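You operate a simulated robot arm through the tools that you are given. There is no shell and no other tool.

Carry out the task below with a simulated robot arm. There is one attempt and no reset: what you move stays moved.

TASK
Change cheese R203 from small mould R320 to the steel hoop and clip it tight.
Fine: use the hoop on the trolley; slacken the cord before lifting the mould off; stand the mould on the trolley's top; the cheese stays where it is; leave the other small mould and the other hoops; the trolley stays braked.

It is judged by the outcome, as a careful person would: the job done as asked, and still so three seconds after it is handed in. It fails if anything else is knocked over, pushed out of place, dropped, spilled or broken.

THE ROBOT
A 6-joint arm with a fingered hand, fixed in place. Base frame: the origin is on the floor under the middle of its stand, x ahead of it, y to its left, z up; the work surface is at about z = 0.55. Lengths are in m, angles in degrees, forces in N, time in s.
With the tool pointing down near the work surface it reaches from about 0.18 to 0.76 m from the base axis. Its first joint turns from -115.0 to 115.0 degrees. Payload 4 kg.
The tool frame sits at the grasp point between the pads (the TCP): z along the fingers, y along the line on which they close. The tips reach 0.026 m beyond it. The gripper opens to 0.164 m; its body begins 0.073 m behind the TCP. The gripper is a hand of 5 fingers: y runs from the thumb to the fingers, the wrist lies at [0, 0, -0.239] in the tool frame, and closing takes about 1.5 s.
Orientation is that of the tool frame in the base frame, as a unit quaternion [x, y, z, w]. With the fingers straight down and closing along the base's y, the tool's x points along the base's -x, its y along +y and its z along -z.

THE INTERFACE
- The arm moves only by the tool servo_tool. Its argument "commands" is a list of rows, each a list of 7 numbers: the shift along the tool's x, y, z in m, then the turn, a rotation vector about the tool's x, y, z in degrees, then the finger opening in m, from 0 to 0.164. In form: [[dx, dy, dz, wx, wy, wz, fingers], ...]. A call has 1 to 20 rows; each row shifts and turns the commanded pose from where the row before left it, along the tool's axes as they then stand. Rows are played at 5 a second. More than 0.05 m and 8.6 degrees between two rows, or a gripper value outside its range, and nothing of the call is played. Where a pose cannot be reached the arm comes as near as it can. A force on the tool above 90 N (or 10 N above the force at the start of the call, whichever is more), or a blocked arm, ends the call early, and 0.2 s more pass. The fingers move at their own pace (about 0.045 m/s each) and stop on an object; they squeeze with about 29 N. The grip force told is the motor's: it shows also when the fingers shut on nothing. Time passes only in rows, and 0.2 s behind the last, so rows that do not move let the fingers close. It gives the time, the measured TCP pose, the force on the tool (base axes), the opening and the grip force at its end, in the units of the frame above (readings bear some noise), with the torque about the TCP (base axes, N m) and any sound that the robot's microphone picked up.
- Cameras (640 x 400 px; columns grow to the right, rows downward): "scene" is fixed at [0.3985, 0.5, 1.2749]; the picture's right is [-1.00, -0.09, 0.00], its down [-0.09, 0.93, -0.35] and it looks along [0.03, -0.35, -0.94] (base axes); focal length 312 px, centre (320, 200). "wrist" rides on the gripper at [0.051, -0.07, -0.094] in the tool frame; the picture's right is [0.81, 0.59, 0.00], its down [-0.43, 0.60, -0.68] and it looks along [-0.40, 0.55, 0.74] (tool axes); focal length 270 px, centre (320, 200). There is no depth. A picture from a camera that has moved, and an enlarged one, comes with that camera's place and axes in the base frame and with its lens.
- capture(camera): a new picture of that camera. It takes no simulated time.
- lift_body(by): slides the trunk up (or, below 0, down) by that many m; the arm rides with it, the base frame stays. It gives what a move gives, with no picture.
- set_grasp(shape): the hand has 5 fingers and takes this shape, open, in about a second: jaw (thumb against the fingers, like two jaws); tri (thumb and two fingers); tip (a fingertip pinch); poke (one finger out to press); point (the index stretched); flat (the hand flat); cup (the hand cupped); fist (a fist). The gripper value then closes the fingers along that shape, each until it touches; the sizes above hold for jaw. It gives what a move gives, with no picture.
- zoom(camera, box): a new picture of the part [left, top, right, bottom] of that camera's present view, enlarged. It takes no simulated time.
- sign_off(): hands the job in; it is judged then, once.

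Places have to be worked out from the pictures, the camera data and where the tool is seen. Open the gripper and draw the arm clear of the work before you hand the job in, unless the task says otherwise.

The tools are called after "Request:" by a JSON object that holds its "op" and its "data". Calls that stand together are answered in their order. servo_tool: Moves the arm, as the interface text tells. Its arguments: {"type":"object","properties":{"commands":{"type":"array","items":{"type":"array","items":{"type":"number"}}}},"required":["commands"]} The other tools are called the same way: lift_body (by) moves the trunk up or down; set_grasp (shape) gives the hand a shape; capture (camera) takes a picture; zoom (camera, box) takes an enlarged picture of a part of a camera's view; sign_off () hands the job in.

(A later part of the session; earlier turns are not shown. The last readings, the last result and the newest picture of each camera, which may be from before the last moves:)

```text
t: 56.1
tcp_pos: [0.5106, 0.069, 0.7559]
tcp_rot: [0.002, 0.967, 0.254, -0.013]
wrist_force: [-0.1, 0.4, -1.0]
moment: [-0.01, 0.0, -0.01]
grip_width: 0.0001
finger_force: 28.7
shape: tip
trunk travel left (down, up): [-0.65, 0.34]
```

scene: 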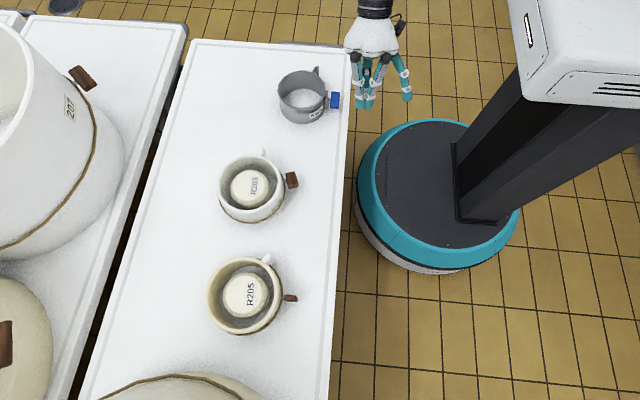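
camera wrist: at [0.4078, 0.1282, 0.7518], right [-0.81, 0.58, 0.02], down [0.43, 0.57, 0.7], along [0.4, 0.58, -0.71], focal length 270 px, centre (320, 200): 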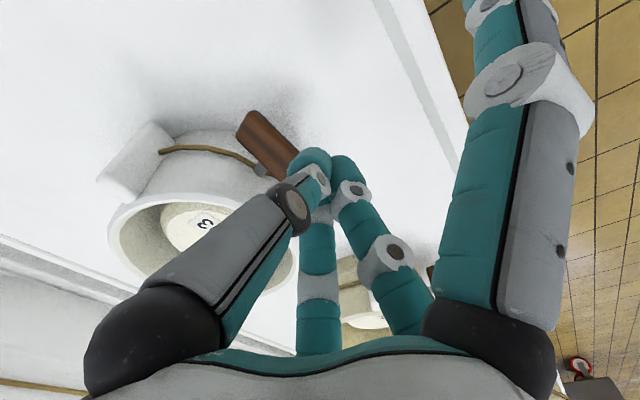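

The outward move worked with no flag. Now I'll unlean back to vertical at this farther position.

Request:
{"op": "servo_tool", "data": {"commands": [[0, 0, 0, 6, 0, 0, 0.0], [0, 0, 0, 6, 0, 0, 0.0], [0, 0, 0, 6, 0, 0, 0.0], [0, 0, 0, 6, 0, 0, 0.0], [0, 0, 0, 5.4, -1.6, 0, 0.0], [0, 0, 0, 0, 0, 0, 0.0]]}}

Request:
{"op": "capture", "data": {"camera": "scene"}}

```text
t: 57.5
tcp_pos: [0.5053, 0.0688, 0.7533]
tcp_rot: [-0.002, 0.999, 0.053, -0.012]
wrist_force: [1.0, -0.2, -0.7]
moment: [0.01, -0.03, -0.01]
grip_width: 0.0
finger_force: 29.0
shape: tip
out of reach, approached as far as the arm can: row 4, 5
trunk travel left (down, up): [-0.65, 0.34]
```

```text
taken
```

scene: 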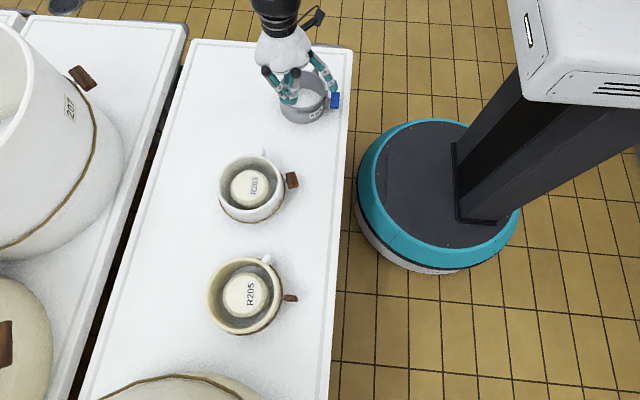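

It came back to a 6° lean before flagging. I'll try the remainder in smaller steps with time to settle.

Request:
{"op": "servo_tool", "data": {"commands": [[0, 0, 0, 1.5, 0, 0, 0.0], [0, 0, 0, 0, 0, 0, 0.0], [0, 0, 0, 1.5, 0, 0, 0.0], [0, 0, 0, 0, 0, 0, 0.0], [0, 0, 0, 1.5, 0, 0, 0.0], [0, 0, 0, 0, 0, 0, 0.0], [0, 0, 0, 1.5, 0, 0, 0.0], [0, 0, 0, 0, 0, 0, 0.0]]}}

```text
t: 59.3
tcp_pos: [0.5074, 0.0694, 0.7527]
tcp_rot: [-0.001, 0.999, 0.053, -0.013]
wrist_force: [-0.5, 0.1, 0.1]
moment: [-0.03, 0.0, 0.01]
grip_width: 0.0001
finger_force: 29.0
shape: tip
out of reach, approached as far as the arm can: row 3, 7
trunk travel left (down, up): [-0.65, 0.34]
```

Stuck at the 6° lean, possibly from hand-roll winding. I'll test whether a yaw frees it.

Request:
{"op": "servo_tool", "data": {"commands": [[0, 0, 0, 0, 0, -8, 0.0], [0, 0, 0, 0, 0, -8, 0.0], [0, 0, 0, 0, 0, 0, 0.0], [0, 0, 0, 3, 0, 0, 0.0], [0, 0, 0, 3, 0, 0, 0.0], [0, 0, 0, 0, 0, 0, 0.0]]}}

```text
t: 60.7
tcp_pos: [0.5061, 0.0681, 0.7536]
tcp_rot: [-0.14, 0.989, 0.054, -0.005]
wrist_force: [0.4, -0.1, 0.0]
moment: [-0.01, 0.01, 0.0]
grip_width: 0.0
finger_force: 28.8
shape: tip
out of reach, approached as far as the arm can: row 4, 5
trunk travel left (down, up): [-0.65, 0.34]
```

Yaw is free, so the limit lies in the hand's direction relative to the forearm. I'll probe by going outward and up, like the starting pose, and see whether the lean can be removed there.

Request:
{"op": "servo_tool", "data": {"commands": [[0, 0, 0, 0, 0, 8, 0.0], [0, 0, 0, 0, 0, 8, 0.0], [-0.02, 0.02, -0.03, 0, 0, 0, 0.0], [-0.02, 0.02, -0.03, 0, 0, 0, 0.0], [0, 0.03, -0.03, 0, 0, 0, 0.0], [0, 0.03, -0.03, 0, 0, 0, 0.0], [0, 0, 0, 0, 0, 0, 0.0]]}}

Request:
{"op": "servo_tool", "data": {"commands": [[0, 0, 0, 3, 0, 0, 0.0], [0, 0, 0, 3, 0, 0, 0.0], [0, 0, 0, 0, 0, 0, 0.0]]}}

```text
t: 62.3
tcp_pos: [0.5214, 0.1555, 0.8529]
tcp_rot: [-0.001, 0.997, 0.078, -0.011]
wrist_force: [-0.2, -0.1, -0.4]
moment: [0.01, 0.02, 0.04]
grip_width: 0.0
finger_force: 29.4
shape: tip
out of reach, approached as far as the arm can: row 3, 4, 5, 6
trunk travel left (down, up): [-0.65, 0.34]
```

```text
t: 63.1
tcp_pos: [0.5222, 0.1548, 0.8529]
tcp_rot: [0.0, 0.997, 0.078, -0.011]
wrist_force: [0.0, 0.1, -0.6]
moment: [0.02, -0.02, -0.01]
grip_width: 0.0001
finger_force: 29.1
shape: tip
out of reach, approached as far as the arm can: row 1, 2
trunk travel left (down, up): [-0.65, 0.34]
```

The lean limit grew when I moved outward, so the forearm roll is at its end on this side. I'll go back to a good lean near where forearm and hand align, then swing the wrist straight through to the other side about the wrist point, all in free air.

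Request:
{"op": "servo_tool", "data": {"commands": [[0.02, 0, 0, -8, 0, 0, 0.0], [0.02, 0, 0, -8, 0, 0, 0.0], [0.02, 0.01, 0.015, 0, 0, 0, 0.0], [0.022, 0.01, 0.015, 0, -1.3, 0, 0.0], [0, 0, 0, 0, 0, 0, 0.0]]}}

```text
t: 64.3
tcp_pos: [0.4398, 0.1837, 0.836]
tcp_rot: [0.004, 0.976, 0.217, 0.0]
wrist_force: [-0.5, -0.6, -0.5]
moment: [-0.01, 0.02, 0.03]
grip_width: 0.0
finger_force: 29.4
shape: tip
trunk travel left (down, up): [-0.65, 0.34]
```

No flags here. Now I'll swing about the wrist point from +25° to about −23° lean.

Request:
{"op": "servo_tool", "data": {"commands": [[0, -0.03326, -0.00233, 8, 0, 0, 0.0], [0, -0.03326, -0.00233, 8, 0, 0, 0.0], [0, -0.03326, -0.00233, 8, 0, 0, 0.0], [0, -0.03326, -0.00233, 8, 0, 0, 0.0], [0, -0.03326, -0.00233, 8, 0, 0, 0.0], [0, -0.03326, -0.00233, 8, 0, 0, 0.0], [0, 0, 0, 0, 0, 0, 0.0], [0, 0, 0, 0, 0, 0, 0.0]]}}

Request:
{"op": "capture", "data": {"camera": "scene"}}

```text
t: 66.1
tcp_pos: [0.4395, 0.0687, 0.7789]
tcp_rot: [0.002, 0.996, 0.046, 0.071]
wrist_force: [1.2, -0.2, 0.3]
moment: [-0.01, 0.0, 0.0]
grip_width: 0.0003
finger_force: 28.8
shape: tip
out of reach, approached as far as the arm can: row 3, 4, 5, 6
trunk travel left (down, up): [-0.65, 0.34]
```

```text
taken
```

scene: 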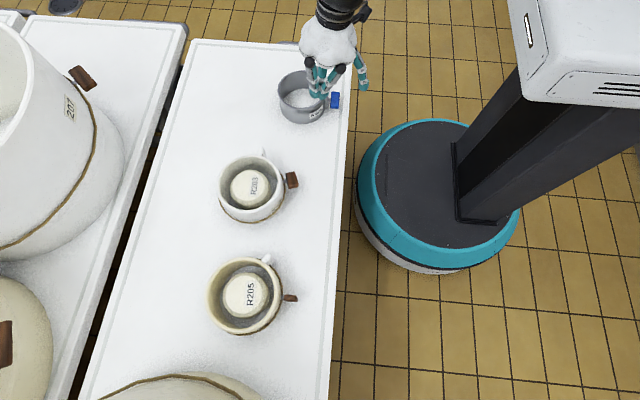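

It's partway, at about +5° lean and 8° outward tilt. I'll keep pushing the same swing.

Request:
{"op": "servo_tool", "data": {"commands": [[0, -0.033, -0.002, 8, 0, 0, 0.0], [0, -0.033, -0.002, 8, 0, 0, 0.0], [0, 0, 0, 0, 0, 0, 0.0]]}}

Request:
{"op": "servo_tool", "data": {"commands": [[0, -0.033, -0.002, 8, 0, 0, 0.0], [0, -0.033, -0.002, 8, 0, 0, 0.0], [0, 0, 0, 0, 0, 0, 0.0]]}}

```text
t: 66.9
tcp_pos: [0.4398, 0.0426, 0.7712]
tcp_rot: [0.003, 0.996, 0.015, 0.085]
wrist_force: [-0.3, 0.0, -0.7]
moment: [0.01, -0.03, -0.03]
grip_width: 0.0003
finger_force: 29.1
shape: tip
out of reach, approached as far as the arm can: row 1, 2
trunk travel left (down, up): [-0.65, 0.34]
```

```text
t: 67.7
tcp_pos: [0.4372, -0.0301, 0.7895]
tcp_rot: [0.015, 0.984, -0.163, 0.068]
wrist_force: [0.4, 0.5, 0.4]
moment: [0.0, -0.03, 0.0]
grip_width: 0.0
finger_force: 29.1
shape: tip
out of reach, approached as far as the arm can: row 1
trunk travel left (down, up): [-0.65, 0.34]
```

It has swung through to −19° lean. I'll move outward with this lean and try removing the lean and tilt.

Request:
{"op": "servo_tool", "data": {"commands": [[-0.035, 0, 0, 0, 4, 0, 0.0], [-0.035, 0, 0, 0, 4, 0, 0.0], [-0.035, 0, 0, 0, 0, 0, 0.0], [0, 0, 0, 0, 0, 0, 0.0]]}}

Request:
{"op": "servo_tool", "data": {"commands": [[0, 0, 0, -6, 0, 0, 0.0], [0, 0, 0, -6, 0, 0, 0.0], [0, 0, 0, -6, 0, 0, 0.0], [0, 0, 0, 0, 0, 0, 0.0]]}}

```text
t: 68.7
tcp_pos: [0.5415, -0.0332, 0.798]
tcp_rot: [0.028, 0.987, -0.161, -0.001]
wrist_force: [-0.2, -0.4, 0.6]
moment: [-0.01, -0.01, 0.0]
grip_width: 0.0
finger_force: 29.2
shape: tip
trunk travel left (down, up): [-0.65, 0.34]
```

```text
t: 69.7
tcp_pos: [0.5414, -0.0319, 0.799]
tcp_rot: [0.027, 1.0, -0.003, 0.004]
wrist_force: [-0.6, 0.1, 0.1]
moment: [0.0, 0.0, -0.04]
grip_width: 0.0
finger_force: 29.5
shape: tip
trunk travel left (down, up): [-0.65, 0.34]
```

The hand is vertical again with no flags, so I'm back in the original arm configuration. For later work I'll keep the trunk lower so the forearm stays well away from that singularity. Next I'll move to the clear area between hoop and mould and then lower the trunk.

Request:
{"op": "servo_tool", "data": {"commands": [[0.0225, 0.0375, 0, 0, 0, -1, 0.0], [0.0225, 0.0375, 0, 0, 0, -1, 0.0], [0.0225, 0.0375, 0, 0, 0, -1, 0.0], [0.0225, 0.0375, 0, 0, 0, 0, 0.0], [0, 0, 0, 0, 0, 0, 0.0]]}}

Request:
{"op": "lift_body", "data": {"by": -0.1}}

Request:
{"op": "servo_tool", "data": {"commands": [[-0.009, 0.03, -0.01, 0, 0, 0, 0.0], [-0.009, 0.03, -0.01, 0, 0, 0, 0.0], [0, 0.02, 0, 0, 0, 0, 0.0], [0, 0, 0, 0, 0, 0, 0.0]]}}

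```text
t: 70.9
tcp_pos: [0.4551, 0.1203, 0.7962]
tcp_rot: [0.0, 1.0, -0.004, 0.005]
wrist_force: [-0.7, 1.1, -0.8]
moment: [0.0, 0.01, 0.01]
grip_width: 0.0
finger_force: 28.8
shape: tip
trunk travel left (down, up): [-0.65, 0.34]
```

```text
t: 72.2
tcp_pos: [0.4553, 0.1216, 0.6958]
tcp_rot: [0.0, 1.0, -0.005, 0.004]
wrist_force: [-0.4, -0.3, 0.5]
moment: [0.01, 0.0, 0.01]
grip_width: 0.0
finger_force: 29.2
shape: tip
trunk travel left (down, up): [-0.55, 0.44]
```

```text
t: 73.2
tcp_pos: [0.4736, 0.2003, 0.7167]
tcp_rot: [0.001, 1.0, -0.005, 0.004]
wrist_force: [0.8, -0.5, 0.0]
moment: [0.01, 0.02, -0.03]
grip_width: 0.0002
finger_force: 29.0
shape: tip
trunk travel left (down, up): [-0.55, 0.44]
```

All reachable now. I'll lower the trunk another 5 cm, bringing the tips just above the toggle, and check alignment.

Request:
{"op": "lift_body", "data": {"by": -0.05}}

Request:
{"op": "servo_tool", "data": {"commands": [[0.0045, 0.006, 0.008, 0, 0, 0, 0.0], [0, 0, 0, 0, 0, 0, 0.0]]}}

Request:
{"op": "capture", "data": {"camera": "wrist"}}

Request:
{"op": "zoom", "data": {"camera": "scene", "box": [240, 140, 340, 220]}}

```text
t: 74.2
tcp_pos: [0.4734, 0.2006, 0.6663]
tcp_rot: [0.001, 1.0, -0.004, 0.004]
wrist_force: [-0.3, 0.0, -0.8]
moment: [-0.05, -0.01, -0.03]
grip_width: 0.0001
finger_force: 29.2
shape: tip
trunk travel left (down, up): [-0.5, 0.49]
```

```text
t: 74.8
tcp_pos: [0.4685, 0.2067, 0.6588]
tcp_rot: [0.0, 1.0, -0.004, 0.004]
wrist_force: [0.0, -0.2, -0.4]
moment: [0.02, 0.01, 0.01]
grip_width: 0.0003
finger_force: 29.1
shape: tip
trunk travel left (down, up): [-0.5, 0.49]
```

```text
taken
camera wrist: at [0.4165, 0.1379, 0.7523], right [-0.81, 0.59, -0.01], down [0.43, 0.6, 0.68], along [0.4, 0.54, -0.74], focal length 270 px, centre (320, 200)
```

wrist: 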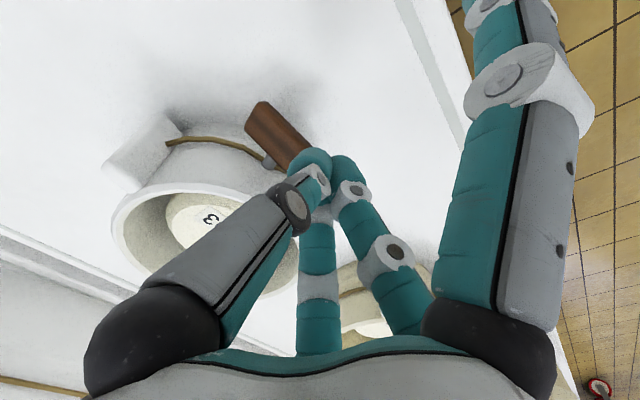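

```text
5.00 times, centred on (290, 180) of scene
camera zoom: at [0.3985, 0.5, 1.2749], right [-1.0, -0.09, 0.0], down [-0.09, 0.93, -0.35], along [0.03, -0.35, -0.94], focal length 1558 px, centre (470, 300)
```

zoom: 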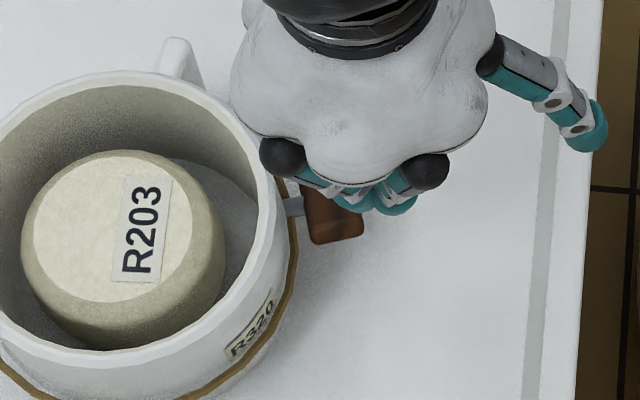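

The fingertip sits over the raised end. I'll shift slightly to sit about 5 mm inside the end, then press down in small steps while watching the force.

Request:
{"op": "servo_tool", "data": {"commands": [[-0.002, -0.0087, 0.009, 0, 0, 0, 0.0], [0, 0, 0.01, 0, 0, 0, 0.0], [0, 0, 0.008, 0, 0, 0, 0.0], [0, 0, 0, 0, 0, 0, 0.0]]}}

Request:
{"op": "servo_tool", "data": {"commands": [[0, 0, 0.003, 0, 0, 0, 0.0], [0, 0, 0.003, 0, 0, 0, 0.0], [0, 0, 0, 0, 0, 0, 0.0]]}}

Request:
{"op": "zoom", "data": {"camera": "scene", "box": [240, 140, 340, 220]}}

Request:
{"op": "capture", "data": {"camera": "wrist"}}

```text
t: 75.8
tcp_pos: [0.4705, 0.1975, 0.6325]
tcp_rot: [0.0, 1.0, -0.004, 0.004]
wrist_force: [-0.7, 1.8, 2.6]
moment: [-0.16, -0.4, 0.14]
grip_width: 0.0
finger_force: 29.1
shape: tip
trunk travel left (down, up): [-0.5, 0.49]
```

```text
t: 76.5
tcp_pos: [0.4715, 0.1985, 0.6264]
tcp_rot: [0.0, 1.0, -0.005, 0.005]
wrist_force: [-1.9, 2.8, 5.5]
moment: [-0.24, -0.68, 0.18]
grip_width: 0.0
finger_force: 28.9
shape: tip
trunk travel left (down, up): [-0.5, 0.49]
```

```text
5.00 times, centred on (290, 180) of scene
camera zoom: at [0.3985, 0.5, 1.2749], right [-1.0, -0.09, 0.0], down [-0.09, 0.93, -0.35], along [0.03, -0.35, -0.94], focal length 1558 px, centre (470, 300)
```

zoom: 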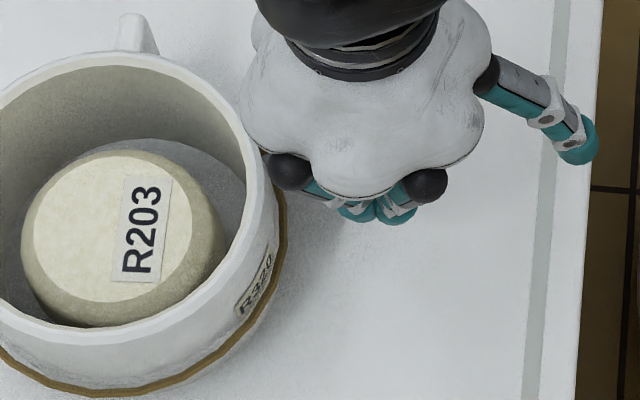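

```text
taken
camera wrist: at [0.4185, 0.1289, 0.7199], right [-0.81, 0.59, -0.01], down [0.43, 0.6, 0.68], along [0.41, 0.54, -0.74], focal length 270 px, centre (320, 200)
```

wrist: 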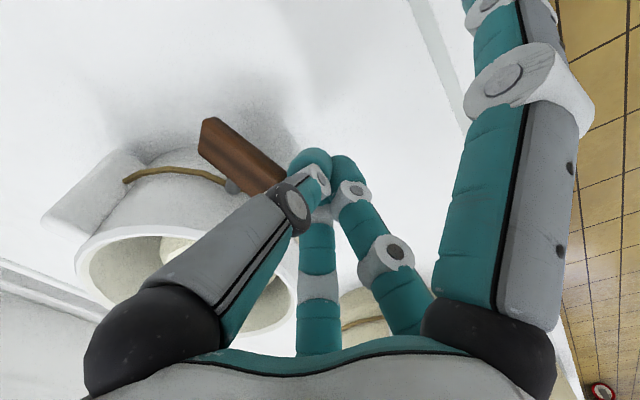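

There's a large moment showing contact at about +0.11 m in x from the tool, not at the toggle: something on the hand is touching the mould near its handle and has pushed it. I'll look closely before moving (this costs no time).

Request:
{"op": "zoom", "data": {"camera": "scene", "box": [230, 125, 300, 180]}}

Request:
{"op": "zoom", "data": {"camera": "wrist", "box": [20, 90, 260, 320]}}

```text
7.27 times, centred on (265, 152) of scene
camera zoom: at [0.3985, 0.5, 1.2749], right [-1.0, -0.09, 0.0], down [-0.09, 0.93, -0.35], along [0.03, -0.35, -0.94], focal length 2266 px, centre (720, 546)
```

zoom: 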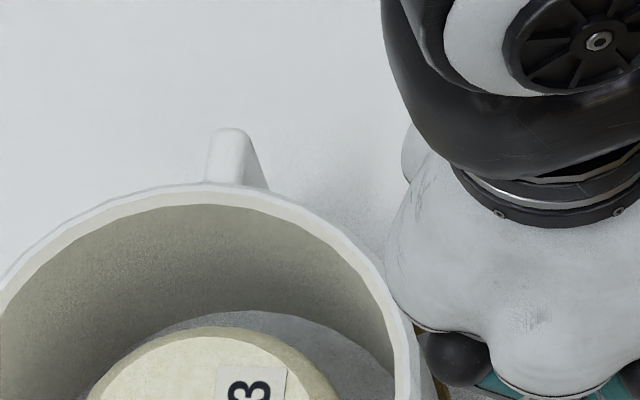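

```text
1.74 times, centred on (140, 205) of wrist
camera zoom: at [0.4185, 0.1289, 0.7199], right [-0.81, 0.59, -0.01], down [0.43, 0.6, 0.68], along [0.41, 0.54, -0.74], focal length 470 px, centre (633, 191)
```

zoom: 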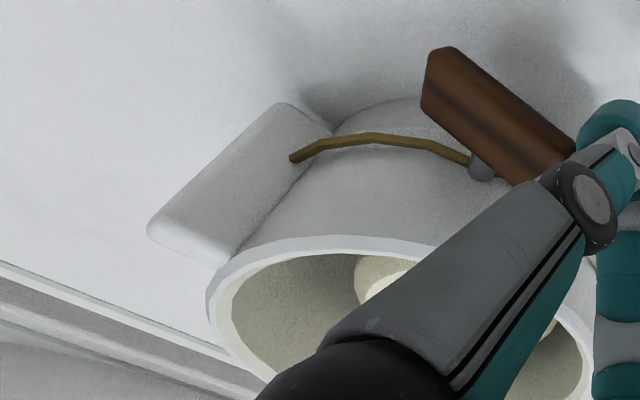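

No extra finger is visible, but the contact clearly moved the mould. I'll back straight up out of contact and reassess.

Request:
{"op": "servo_tool", "data": {"commands": [[0, 0, -0.006, 0, 0, 0, 0.0], [0, 0, -0.02, 0, 0, 0, 0.0], [0, 0, -0.03, 0, 0, 0, 0.0], [0.02, 0, -0.03, 0, 0, 0, 0.0], [0, 0, 0, 0, 0, 0, 0.0]]}}

Request:
{"op": "capture", "data": {"camera": "wrist"}}

Request:
{"op": "zoom", "data": {"camera": "scene", "box": [180, 140, 340, 240]}}

```text
t: 77.8
tcp_pos: [0.45, 0.1967, 0.7117]
tcp_rot: [0.0, 1.0, -0.004, 0.005]
wrist_force: [-0.9, 0.1, -0.5]
moment: [-0.01, 0.01, 0.0]
grip_width: 0.0
finger_force: 28.9
shape: tip
trunk travel left (down, up): [-0.5, 0.49]
```

```text
taken
camera wrist: at [0.3969, 0.1296, 0.8054], right [-0.81, 0.59, -0.01], down [0.43, 0.6, 0.68], along [0.4, 0.54, -0.74], focal length 270 px, centre (320, 200)
```

wrist: 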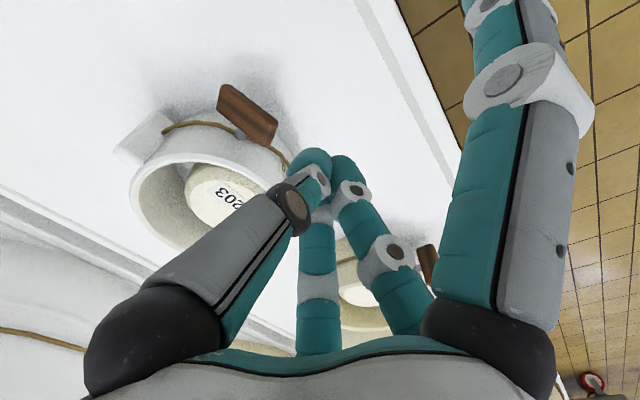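

```text
4.00 times, centred on (260, 190) of scene
camera zoom: at [0.3985, 0.5, 1.2749], right [-1.0, -0.09, 0.0], down [-0.09, 0.93, -0.35], along [0.03, -0.35, -0.94], focal length 1246 px, centre (560, 240)
```

zoom: 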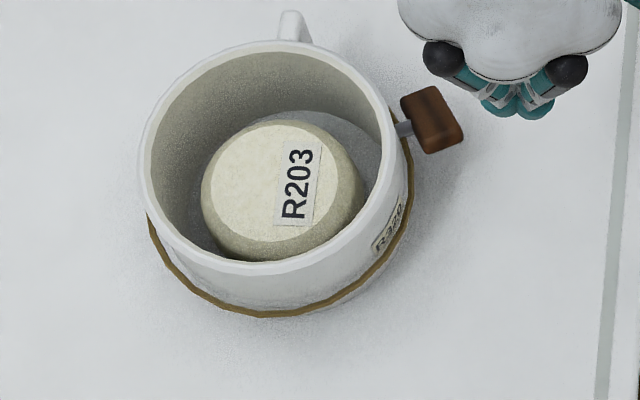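

The cheese hasn't moved; only the mould shifted a bit more. I'll zoom on the toggle from both cameras to see its present angle.

Request:
{"op": "zoom", "data": {"camera": "wrist", "box": [205, 70, 301, 150]}}

Request:
{"op": "zoom", "data": {"camera": "scene", "box": [262, 150, 310, 190]}}

```text
5.00 times, centred on (253, 110) of wrist
camera zoom: at [0.3969, 0.1296, 0.8054], right [-0.81, 0.59, -0.01], down [0.43, 0.6, 0.68], along [0.4, 0.54, -0.74], focal length 1351 px, centre (655, 650)
```

zoom: 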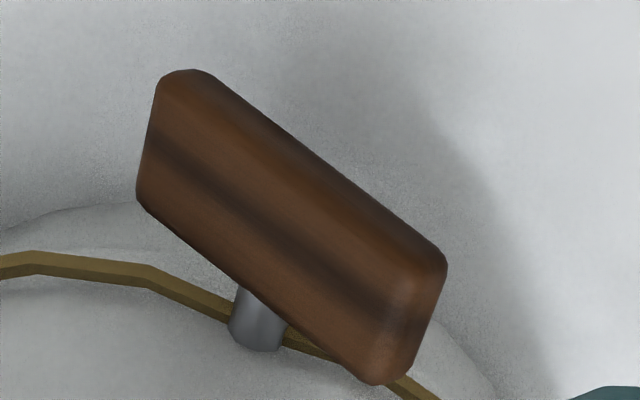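

```text
10.00 times, centred on (286, 170) of scene
camera zoom: at [0.3985, 0.5, 1.2749], right [-1.0, -0.09, 0.0], down [-0.09, 0.93, -0.35], along [0.03, -0.35, -0.94], focal length 3116 px, centre (660, 500)
```

zoom: 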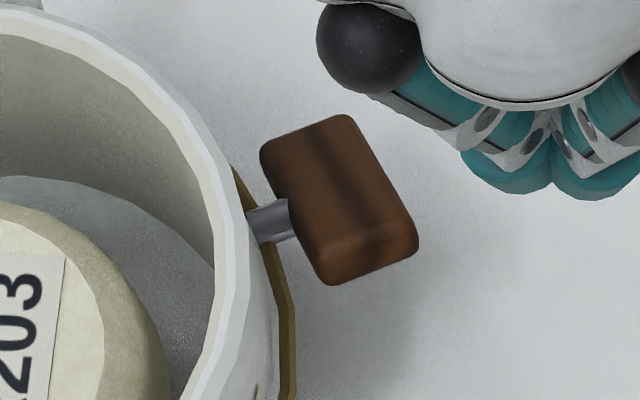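

The toggle is still about 60° over; the press never reached it because an unseen part of the hand at about +0.11 m in x hit the mould's handle first. I need the true finger layout, so I'll yaw the hand about 72° here in free space and look.

Request:
{"op": "servo_tool", "data": {"commands": [[0.01, 0, -0.02, 0, 0, -8, 0.0], [0.01, 0, -0.02, 0, 0, -8, 0.0], [0, 0, 0, 0, 0, -8, 0.0], [0, 0, 0, 0, 0, -8, 0.0], [0, 0, 0, 0, 0, -8, 0.0], [0, 0, 0, 0, 0, -8, 0.0], [0, 0, 0, 0, 0, -8, 0.0], [0, 0, 0, 0, 0, -8, 0.0], [0, 0, 0, 0, 0, -8, 0.0], [0, 0, 0, 0, 0, 0, 0.0]]}}

Request:
{"op": "capture", "data": {"camera": "wrist"}}

Request:
{"op": "zoom", "data": {"camera": "scene", "box": [250, 60, 410, 200]}}

```text
t: 80.0
tcp_pos: [0.4314, 0.1968, 0.7513]
tcp_rot: [-0.588, 0.809, -0.006, 0.001]
wrist_force: [0.3, 0.8, 0.4]
moment: [0.0, -0.05, 0.03]
grip_width: 0.0
finger_force: 29.1
shape: tip
trunk travel left (down, up): [-0.5, 0.49]
```

```text
taken
camera wrist: at [0.4791, 0.1285, 0.8461], right [-0.81, -0.59, 0.0], down [-0.44, 0.6, 0.67], along [-0.39, 0.54, -0.74], focal length 270 px, centre (320, 200)
```

wrist: 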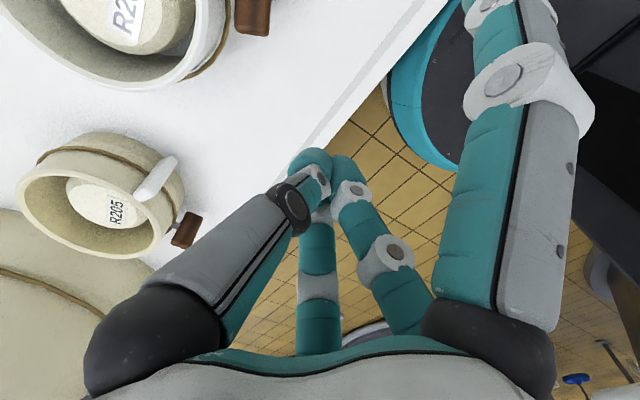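

```text
2.86 times, centred on (330, 130) of scene
camera zoom: at [0.3985, 0.5, 1.2749], right [-1.0, -0.09, 0.0], down [-0.09, 0.93, -0.35], along [0.03, -0.35, -0.94], focal length 890 px, centre (291, 400)
```

zoom: 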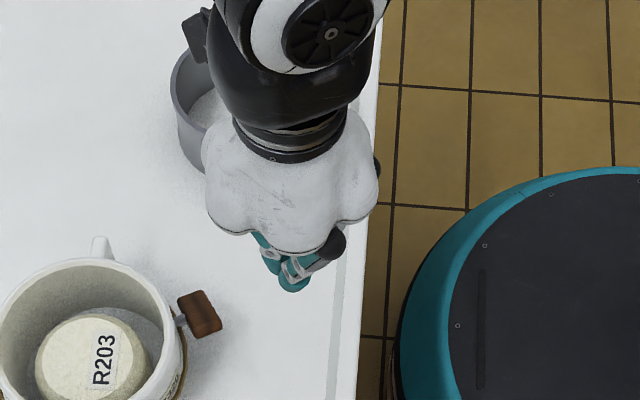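

The 72° yaw shows no visible fifth finger, but the contact point and height match exactly where a fifth, splayed finger mirrored from the visible one would be. I'll treat the hand as a full five-finger ring. For the press I'll yaw to about −64° so both splayed fingers point away from the mould.

Request:
{"op": "servo_tool", "data": {"commands": [[0, 0, 0, 0, 0, 8, 0.0], [0, 0, 0, 0, 0, 8, 0.0], [0, 0, 0, 0, 0, 8, 0.0], [0, 0, 0, 0, 0, 8, 0.0], [0, 0, 0, 0, 0, 8, 0.0], [0, 0, 0, 0, 0, 8, 0.0], [0, 0, 0, 0, 0, 8, 0.0], [0, 0, 0, 0, 0, 8, 0.0], [0, 0, 0, 0, 0, 8, 0.0], [0, 0, 0, 0, 0, 8, 0.0], [0, 0, 0, 0, 0, 8, 0.0], [0, 0, 0, 0, 0, 8, 0.0], [0, 0, 0, 0, 0, 8, 0.0], [0, 0, 0, 0, 0, 8, 0.0], [0, 0, 0, 0, 0, 8, 0.0], [0, 0, 0, 0, 0, 8, 0.0], [0, 0, 0, 0, 0, 8, 0.0], [0, 0, 0, 0, 0, 0, 0.0]]}}

Request:
{"op": "capture", "data": {"camera": "wrist"}}

Request:
{"op": "zoom", "data": {"camera": "scene", "box": [250, 60, 410, 200]}}

```text
t: 83.8
tcp_pos: [0.4306, 0.197, 0.7501]
tcp_rot: [0.531, 0.847, -0.002, 0.006]
wrist_force: [-0.6, 0.8, -0.3]
moment: [-0.01, 0.0, 0.01]
grip_width: 0.0001
finger_force: 29.1
shape: tip
trunk travel left (down, up): [-0.5, 0.49]
```

```text
taken
camera wrist: at [0.3437, 0.2134, 0.8441], right [0.18, 0.98, -0.01], down [0.72, -0.12, 0.68], along [0.67, -0.13, -0.73], focal length 270 px, centre (320, 200)
```

wrist: 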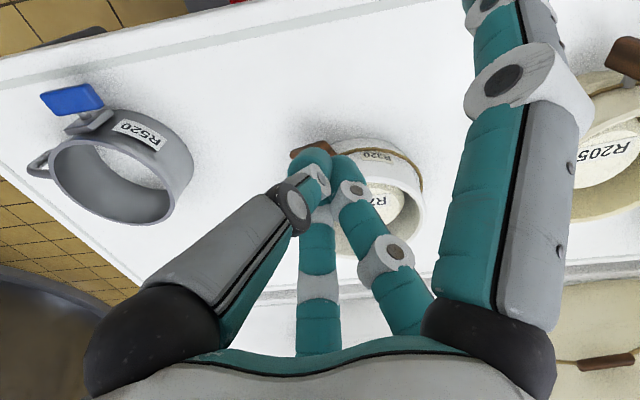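

```text
2.86 times, centred on (330, 130) of scene
camera zoom: at [0.3985, 0.5, 1.2749], right [-1.0, -0.09, 0.0], down [-0.09, 0.93, -0.35], along [0.03, -0.35, -0.94], focal length 890 px, centre (291, 400)
```

zoom: 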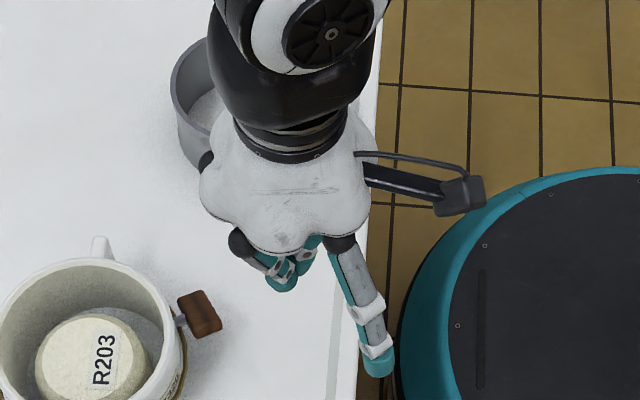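

The camera bracket and fingers now point away from the mould. I'll move above the toggle's raised end at about (0.486, 0.191) and come down to z ≈ 0.66.

Request:
{"op": "servo_tool", "data": {"commands": [[-0.0099, 0.0158, 0.03, 0, 0, 0, 0.0], [-0.0099, 0.0158, 0.03, 0, 0, 0, 0.0], [-0.0098, 0.0158, 0.03, 0, 0, 0, 0.0], [0, 0, 0, 0, 0, 0, 0.0], [0, 0, 0, 0, 0, 0, 0.0]]}}

Request:
{"op": "capture", "data": {"camera": "wrist"}}

Request:
{"op": "zoom", "data": {"camera": "scene", "box": [240, 130, 340, 210]}}

```text
t: 85.0
tcp_pos: [0.4871, 0.19, 0.6613]
tcp_rot: [0.53, 0.848, -0.003, 0.006]
wrist_force: [0.3, -0.6, -1.0]
moment: [0.03, -0.02, 0.0]
grip_width: 0.0
finger_force: 29.2
shape: tip
trunk travel left (down, up): [-0.5, 0.49]
```

```text
taken
camera wrist: at [0.4005, 0.2069, 0.7541], right [0.17, 0.98, -0.01], down [0.72, -0.12, 0.68], along [0.67, -0.12, -0.73], focal length 270 px, centre (320, 200)
```

wrist: 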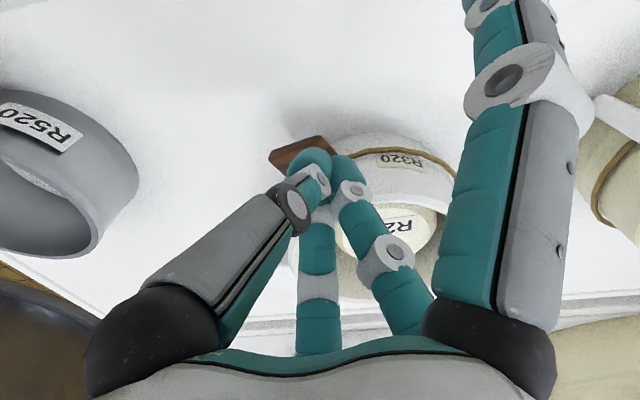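

```text
5.00 times, centred on (290, 170) of scene
camera zoom: at [0.3985, 0.5, 1.2749], right [-1.0, -0.09, 0.0], down [-0.09, 0.93, -0.35], along [0.03, -0.35, -0.94], focal length 1558 px, centre (470, 350)
```

zoom: 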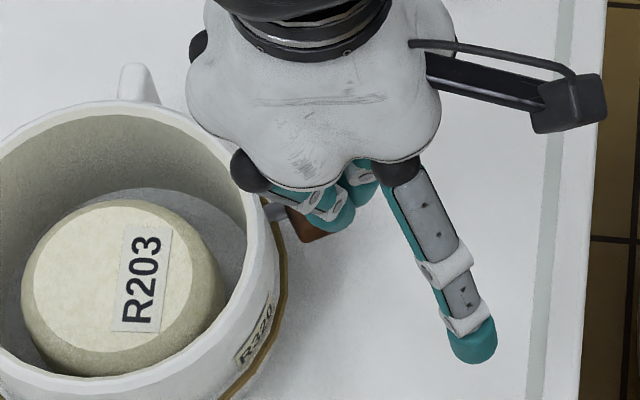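

The cluster is over the toggle's raised end. I'll descend in small steps, checking force and moment.

Request:
{"op": "servo_tool", "data": {"commands": [[0, 0, 0.01, 0, 0, 0, 0.0], [0, 0, 0.01, 0, 0, 0, 0.0], [0, 0, 0.005, 0, 0, 0, 0.0], [0, 0, 0, 0, 0, 0, 0.0]]}}

Request:
{"op": "servo_tool", "data": {"commands": [[0, 0, 0.003, 0, 0, 0, 0.0], [0, 0, 0.003, 0, 0, 0, 0.0], [0, 0, 0, 0, 0, 0, 0.0]]}}

Request:
{"op": "zoom", "data": {"camera": "scene", "box": [240, 130, 340, 210]}}

```text
t: 86.0
tcp_pos: [0.4877, 0.1897, 0.6372]
tcp_rot: [0.531, 0.848, -0.002, 0.007]
wrist_force: [0.4, -0.7, 0.6]
moment: [0.0, -0.01, 0.01]
grip_width: 0.0
finger_force: 28.9
shape: tip
trunk travel left (down, up): [-0.5, 0.49]
```

```text
t: 86.8
tcp_pos: [0.4877, 0.19, 0.6306]
tcp_rot: [0.531, 0.848, -0.002, 0.006]
wrist_force: [-0.4, -0.1, -0.5]
moment: [0.02, 0.01, -0.02]
grip_width: 0.0001
finger_force: 29.6
shape: tip
trunk travel left (down, up): [-0.5, 0.49]
```

```text
5.00 times, centred on (290, 170) of scene
camera zoom: at [0.3985, 0.5, 1.2749], right [-1.0, -0.09, 0.0], down [-0.09, 0.93, -0.35], along [0.03, -0.35, -0.94], focal length 1558 px, centre (470, 350)
```

zoom: 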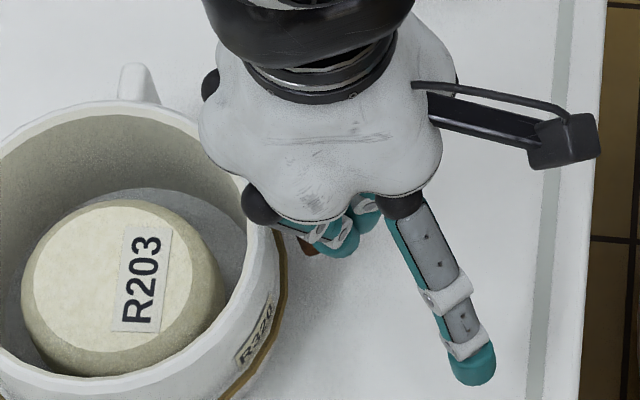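

No force yet, and the mould hasn't moved. I'll go on down a few millimetres at a time.

Request:
{"op": "servo_tool", "data": {"commands": [[0, 0, 0.003, 0, 0, 0, 0.0], [0, 0, 0.002, 0, 0, 0, 0.0], [0, 0, 0, 0, 0, 0, 0.0]]}}

Request:
{"op": "servo_tool", "data": {"commands": [[0, 0, 0.002, 0, 0, 0, 0.0], [0, 0, 0.002, 0, 0, 0, 0.0], [0, 0, 0, 0, 0, 0, 0.0]]}}

Request:
{"op": "zoom", "data": {"camera": "scene", "box": [240, 130, 340, 210]}}

Request:
{"op": "zoom", "data": {"camera": "wrist", "box": [240, 110, 400, 230]}}

```text
t: 87.5
tcp_pos: [0.4864, 0.1895, 0.6264]
tcp_rot: [0.53, 0.848, -0.001, 0.007]
wrist_force: [-3.2, -0.3, 15.7]
moment: [-0.03, -0.1, -0.02]
grip_width: 0.0
finger_force: 28.5
shape: tip
trunk travel left (down, up): [-0.5, 0.49]
```

```text
t: 88.3
tcp_pos: [0.4856, 0.1907, 0.622]
tcp_rot: [0.531, 0.847, -0.002, 0.005]
wrist_force: [-3.8, -0.3, 12.5]
moment: [0.0, -0.01, 0.02]
grip_width: 0.0
finger_force: 29.1
shape: tip
trunk travel left (down, up): [-0.5, 0.49]
```

```text
5.00 times, centred on (290, 170) of scene
camera zoom: at [0.3985, 0.5, 1.2749], right [-1.0, -0.09, 0.0], down [-0.09, 0.93, -0.35], along [0.03, -0.35, -0.94], focal length 1558 px, centre (470, 350)
```

zoom: 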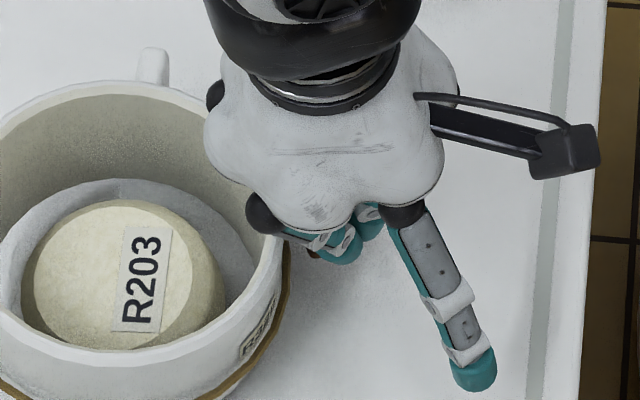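

```text
3.33 times, centred on (320, 170) of wrist
camera zoom: at [0.4, 0.206, 0.7147], right [0.17, 0.98, -0.01], down [0.72, -0.12, 0.68], along [0.67, -0.12, -0.73], focal length 901 px, centre (320, 300)
```

zoom: 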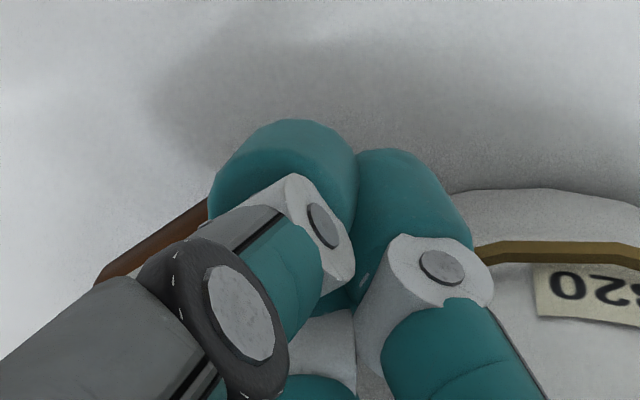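

The toggle didn't give; instead the mould began tipping at about 12–15 N, so about 60° is the toggle's end stop and the cord is fully slack. I'll back off gently to let the mould settle flat.

Request:
{"op": "servo_tool", "data": {"commands": [[0, 0, -0.002, 0, 0, 0, 0.0], [0, 0, -0.002, 0, 0, 0, 0.0], [0, 0, -0.002, 0, 0, 0, 0.0], [0, 0, -0.002, 0, 0, 0, 0.0], [0, 0, -0.003, 0, 0, 0, 0.0], [0, 0, -0.004, 0, 0, 0, 0.0], [0, 0, -0.02, 0, 0, 0, 0.0], [0, 0, -0.04, 0, 0, 0, 0.0], [0.015, -0.035, -0.03, 0, 0, 0, 0.0], [0, 0, 0, 0, 0, 0, 0.0]]}}

Request:
{"op": "capture", "data": {"camera": "wrist"}}

Request:
{"op": "zoom", "data": {"camera": "scene", "box": [180, 140, 340, 240]}}

```text
t: 90.5
tcp_pos: [0.448, 0.1892, 0.726]
tcp_rot: [0.531, 0.847, -0.001, 0.006]
wrist_force: [-0.6, 0.1, -0.7]
moment: [-0.01, 0.02, 0.01]
grip_width: 0.0002
finger_force: 28.8
shape: tip
trunk travel left (down, up): [-0.5, 0.49]
```

```text
taken
camera wrist: at [0.3612, 0.2058, 0.8193], right [0.17, 0.98, -0.01], down [0.72, -0.12, 0.68], along [0.67, -0.13, -0.73], focal length 270 px, centre (320, 200)
```

wrist: 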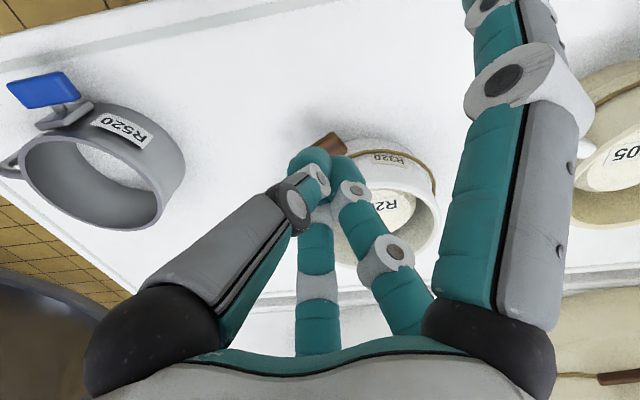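

```text
4.00 times, centred on (260, 190) of scene
camera zoom: at [0.3985, 0.5, 1.2749], right [-1.0, -0.09, 0.0], down [-0.09, 0.93, -0.35], along [0.03, -0.35, -0.94], focal length 1246 px, centre (560, 240)
```

zoom: 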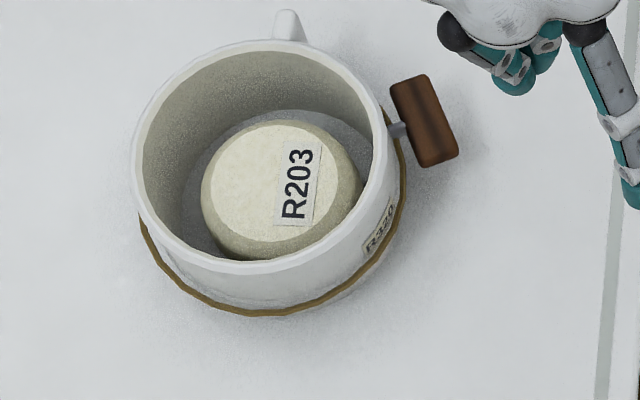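

The mould is flat again, and the toggle now looks longer from above, so it may actually have turned further. I'll zoom to measure.

Request:
{"op": "zoom", "data": {"camera": "scene", "box": [262, 145, 310, 185]}}

Request:
{"op": "zoom", "data": {"camera": "wrist", "box": [280, 110, 440, 230]}}

```text
10.00 times, centred on (286, 165) of scene
camera zoom: at [0.3985, 0.5, 1.2749], right [-1.0, -0.09, 0.0], down [-0.09, 0.93, -0.35], along [0.03, -0.35, -0.94], focal length 3116 px, centre (660, 550)
```

zoom: 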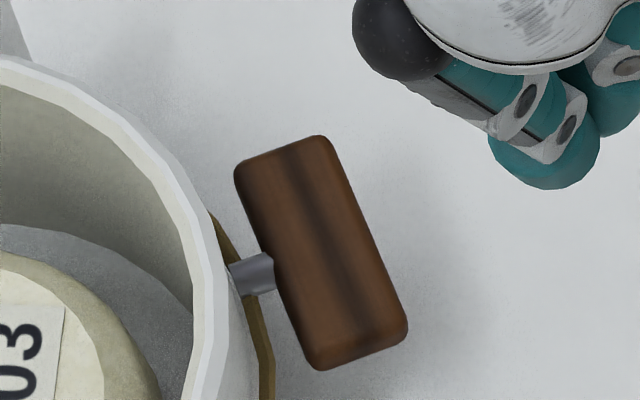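

```text
3.33 times, centred on (360, 170) of wrist
camera zoom: at [0.3612, 0.2058, 0.8193], right [0.17, 0.98, -0.01], down [0.72, -0.12, 0.68], along [0.67, -0.13, -0.73], focal length 901 px, centre (187, 300)
```

zoom: 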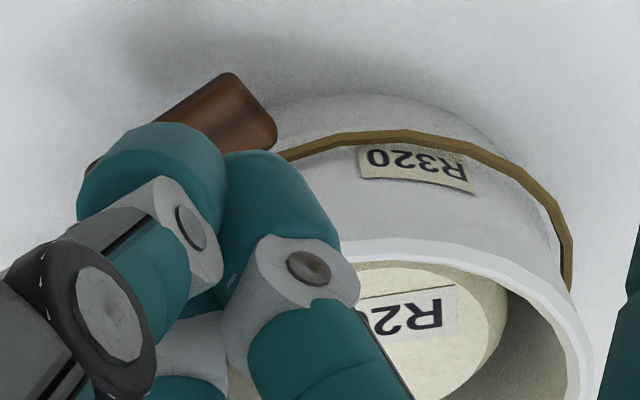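

The toggle is now level (fully over), the mould stands flat and the cheese hasn't moved since the first 7 mm drag. Next I'll open the hand to "jaw", yaw to −27.5° so fingers straddle the toggle (about 206°) and handle (about 271°), and go above the mould's centre at about (0.594, 0.219).

Request:
{"op": "set_grasp", "data": {"shape": "jaw"}}

Request:
{"op": "servo_tool", "data": {"commands": [[0, 0, -0.02, 0, 0, -7.3, 0.164], [0, 0, -0.02, 0, 0, -7.3, 0.164], [0, 0, -0.01, 0, 0, -7.3, 0.164], [0, 0, 0, 0, 0, -7.3, 0.164], [0, 0, 0, 0, 0, -7.3, 0.164], [-0.0291, 0.0234, 0, 0, 0, 0, 0.164], [-0.0291, 0.0234, 0, 0, 0, 0, 0.164], [-0.0291, 0.0234, 0, 0, 0, 0, 0.164], [-0.0291, 0.0234, 0, 0, 0, 0, 0.164], [0, 0, 0, 0, 0, 0, 0.164], [0, 0, 0, 0, 0, 0, 0.164]]}}

Request:
{"op": "capture", "data": {"camera": "wrist"}}

Request:
{"op": "capture", "data": {"camera": "scene"}}

```text
t: 91.5
tcp_pos: [0.4485, 0.1913, 0.7261]
tcp_rot: [0.531, 0.848, -0.003, 0.006]
wrist_force: [-1.0, -0.1, 0.6]
moment: [-0.01, 0.01, -0.03]
grip_width: 0.164
finger_force: 0.1
shape: jaw
trunk travel left (down, up): [-0.5, 0.49]
```

```text
t: 93.8
tcp_pos: [0.5948, 0.2198, 0.7767]
tcp_rot: [0.239, 0.971, -0.003, 0.005]
wrist_force: [0.1, 0.1, -0.1]
moment: [0.01, -0.01, 0.01]
grip_width: 0.164
finger_force: 0.0
shape: jaw
trunk travel left (down, up): [-0.5, 0.49]
```

```text
taken
camera wrist: at [0.5154, 0.1821, 0.8709], right [-0.45, 0.9, -0.01], down [0.65, 0.33, 0.68], along [0.61, 0.29, -0.73], focal length 270 px, centre (320, 200)
```

wrist: 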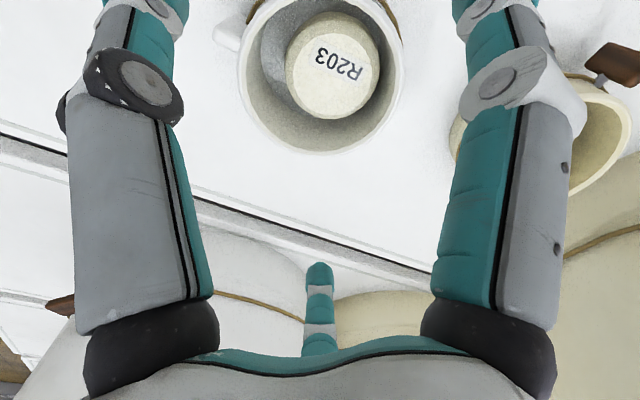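

```text
taken
```

scene: 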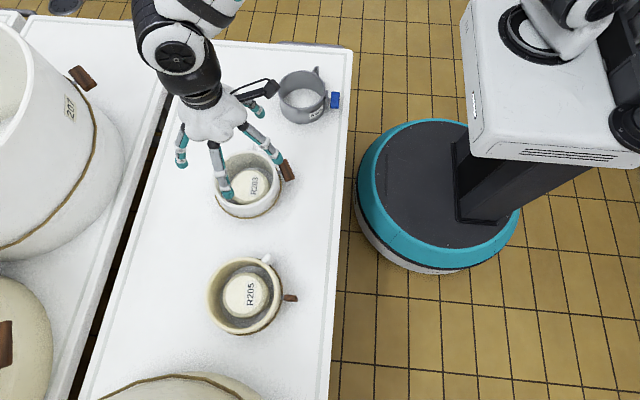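

The mould's rim is horizontally centred under the tool (about 320 px). I'll zoom to check the front/back centring.

Request:
{"op": "zoom", "data": {"camera": "wrist", "box": [200, 0, 448, 155]}}

Request:
{"op": "zoom", "data": {"camera": "scene", "box": [170, 110, 330, 230]}}

```text
2.58 times, centred on (324, 78) of wrist
camera zoom: at [0.5154, 0.1821, 0.8709], right [-0.45, 0.9, -0.01], down [0.65, 0.33, 0.68], along [0.61, 0.29, -0.73], focal length 698 px, centre (310, 516)
```

zoom: 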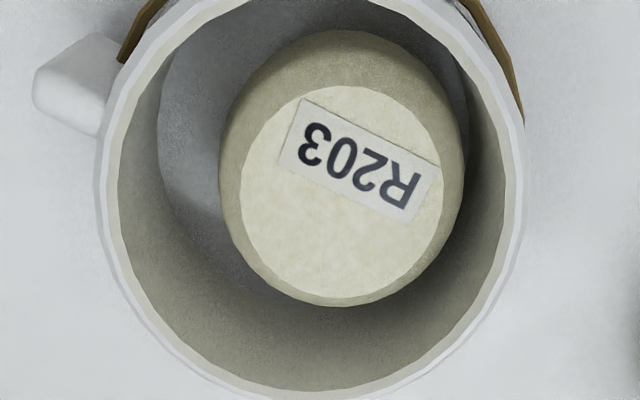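

```text
3.33 times, centred on (250, 170) of scene
camera zoom: at [0.3985, 0.5, 1.2749], right [-1.0, -0.09, 0.0], down [-0.09, 0.93, -0.35], along [0.03, -0.35, -0.94], focal length 1039 px, centre (553, 300)
```

zoom: 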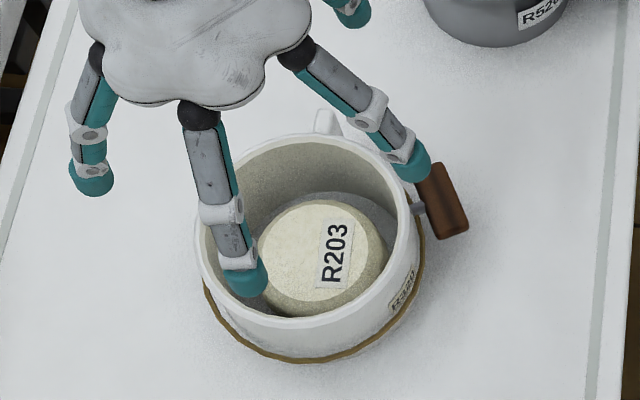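

Horizontally it's centred within a millimetre, but the far rim suggests the mould centre may be several mm further along the view direction. I'll raise the hand a little to see the entire rim for a better fit.

Request:
{"op": "servo_tool", "data": {"commands": [[0, 0, -0.045, 0, 0, 0, 0.164], [0, 0, -0.045, 0, 0, 0, 0.164], [0, 0, 0, 0, 0, 0, 0.164], [0, 0, 0, 0, 0, 0, 0.164]]}}

Request:
{"op": "zoom", "data": {"camera": "wrist", "box": [220, 20, 444, 160]}}

Request:
{"op": "zoom", "data": {"camera": "scene", "box": [190, 140, 318, 220]}}

```text
t: 94.8
tcp_pos: [0.5945, 0.2197, 0.8678]
tcp_rot: [0.239, 0.971, -0.003, 0.006]
wrist_force: [1.0, -0.3, -0.2]
moment: [0.01, 0.02, 0.01]
grip_width: 0.164
finger_force: 0.0
shape: jaw
trunk travel left (down, up): [-0.5, 0.49]
```

```text
2.86 times, centred on (332, 90) of wrist
camera zoom: at [0.5152, 0.1827, 0.9606], right [-0.45, 0.9, -0.01], down [0.65, 0.33, 0.68], along [0.61, 0.29, -0.73], focal length 772 px, centre (286, 514)
```

zoom: 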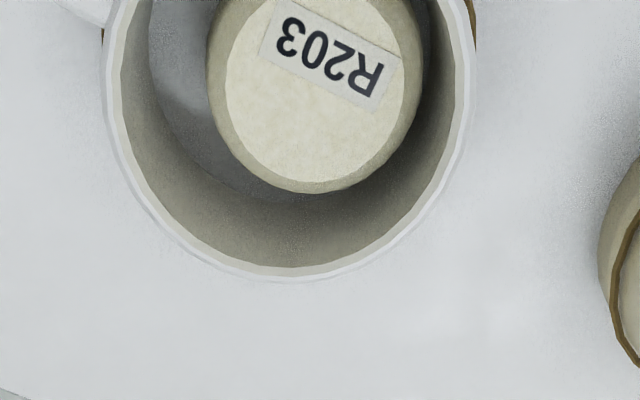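

```text
5.00 times, centred on (254, 180) of scene
camera zoom: at [0.3985, 0.5, 1.2749], right [-1.0, -0.09, 0.0], down [-0.09, 0.93, -0.35], along [0.03, -0.35, -0.94], focal length 1558 px, centre (650, 300)
```

zoom: 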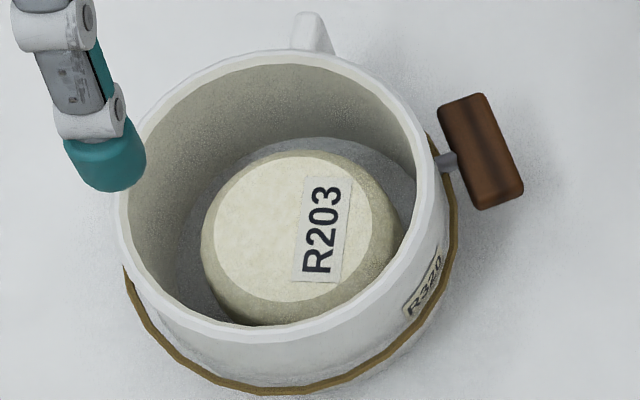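

A circle fit from the two wrist views puts the mould's centre at (0.600, 0.221) with outer radius about 0.0755, and the cheese centre at about (0.590, 0.230). I'll centre the hand on the mould, level it, and descend to just above the rim.

Request:
{"op": "servo_tool", "data": {"commands": [[-0.0046, 0.0041, 0, -0.2, 0.64, 0, 0.164], [0, 0, 0.042, 0, 0, 0, 0.164], [0, 0, 0.042, 0, 0, 0, 0.164], [0, 0, 0.042, 0, 0, 0, 0.164], [0, 0, 0.04, 0, 0, 0, 0.164], [0, 0, 0.03, 0, 0, 0, 0.164], [0, 0, 0, 0, 0, 0, 0.164], [0, 0, 0, 0, 0, 0, 0.164]]}}

Request:
{"op": "capture", "data": {"camera": "wrist"}}

Request:
{"op": "zoom", "data": {"camera": "scene", "box": [170, 110, 330, 230]}}

```text
t: 96.7
tcp_pos: [0.6005, 0.2202, 0.671]
tcp_rot: [0.238, 0.971, 0.0, 0.0]
wrist_force: [-0.4, -0.5, -0.3]
moment: [0.0, -0.01, 0.0]
grip_width: 0.164
finger_force: 0.0
shape: jaw
trunk travel left (down, up): [-0.5, 0.49]
```

```text
taken
camera wrist: at [0.521, 0.1823, 0.7648], right [-0.45, 0.9, 0.0], down [0.66, 0.33, 0.68], along [0.61, 0.3, -0.74], focal length 270 px, centre (320, 200)
```

wrist: 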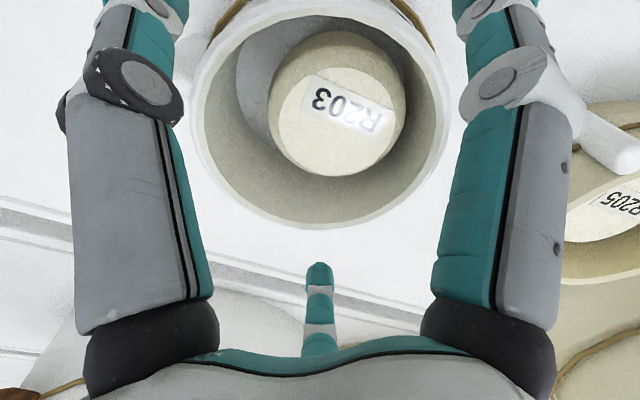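

```text
3.33 times, centred on (250, 170) of scene
camera zoom: at [0.3985, 0.5, 1.2749], right [-1.0, -0.09, 0.0], down [-0.09, 0.93, -0.35], along [0.03, -0.35, -0.94], focal length 1039 px, centre (553, 300)
```

zoom: 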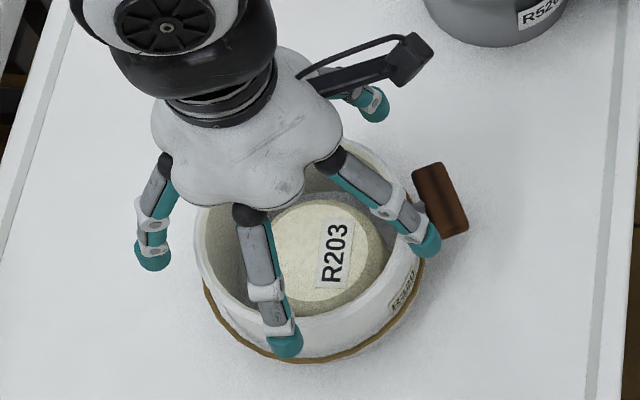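

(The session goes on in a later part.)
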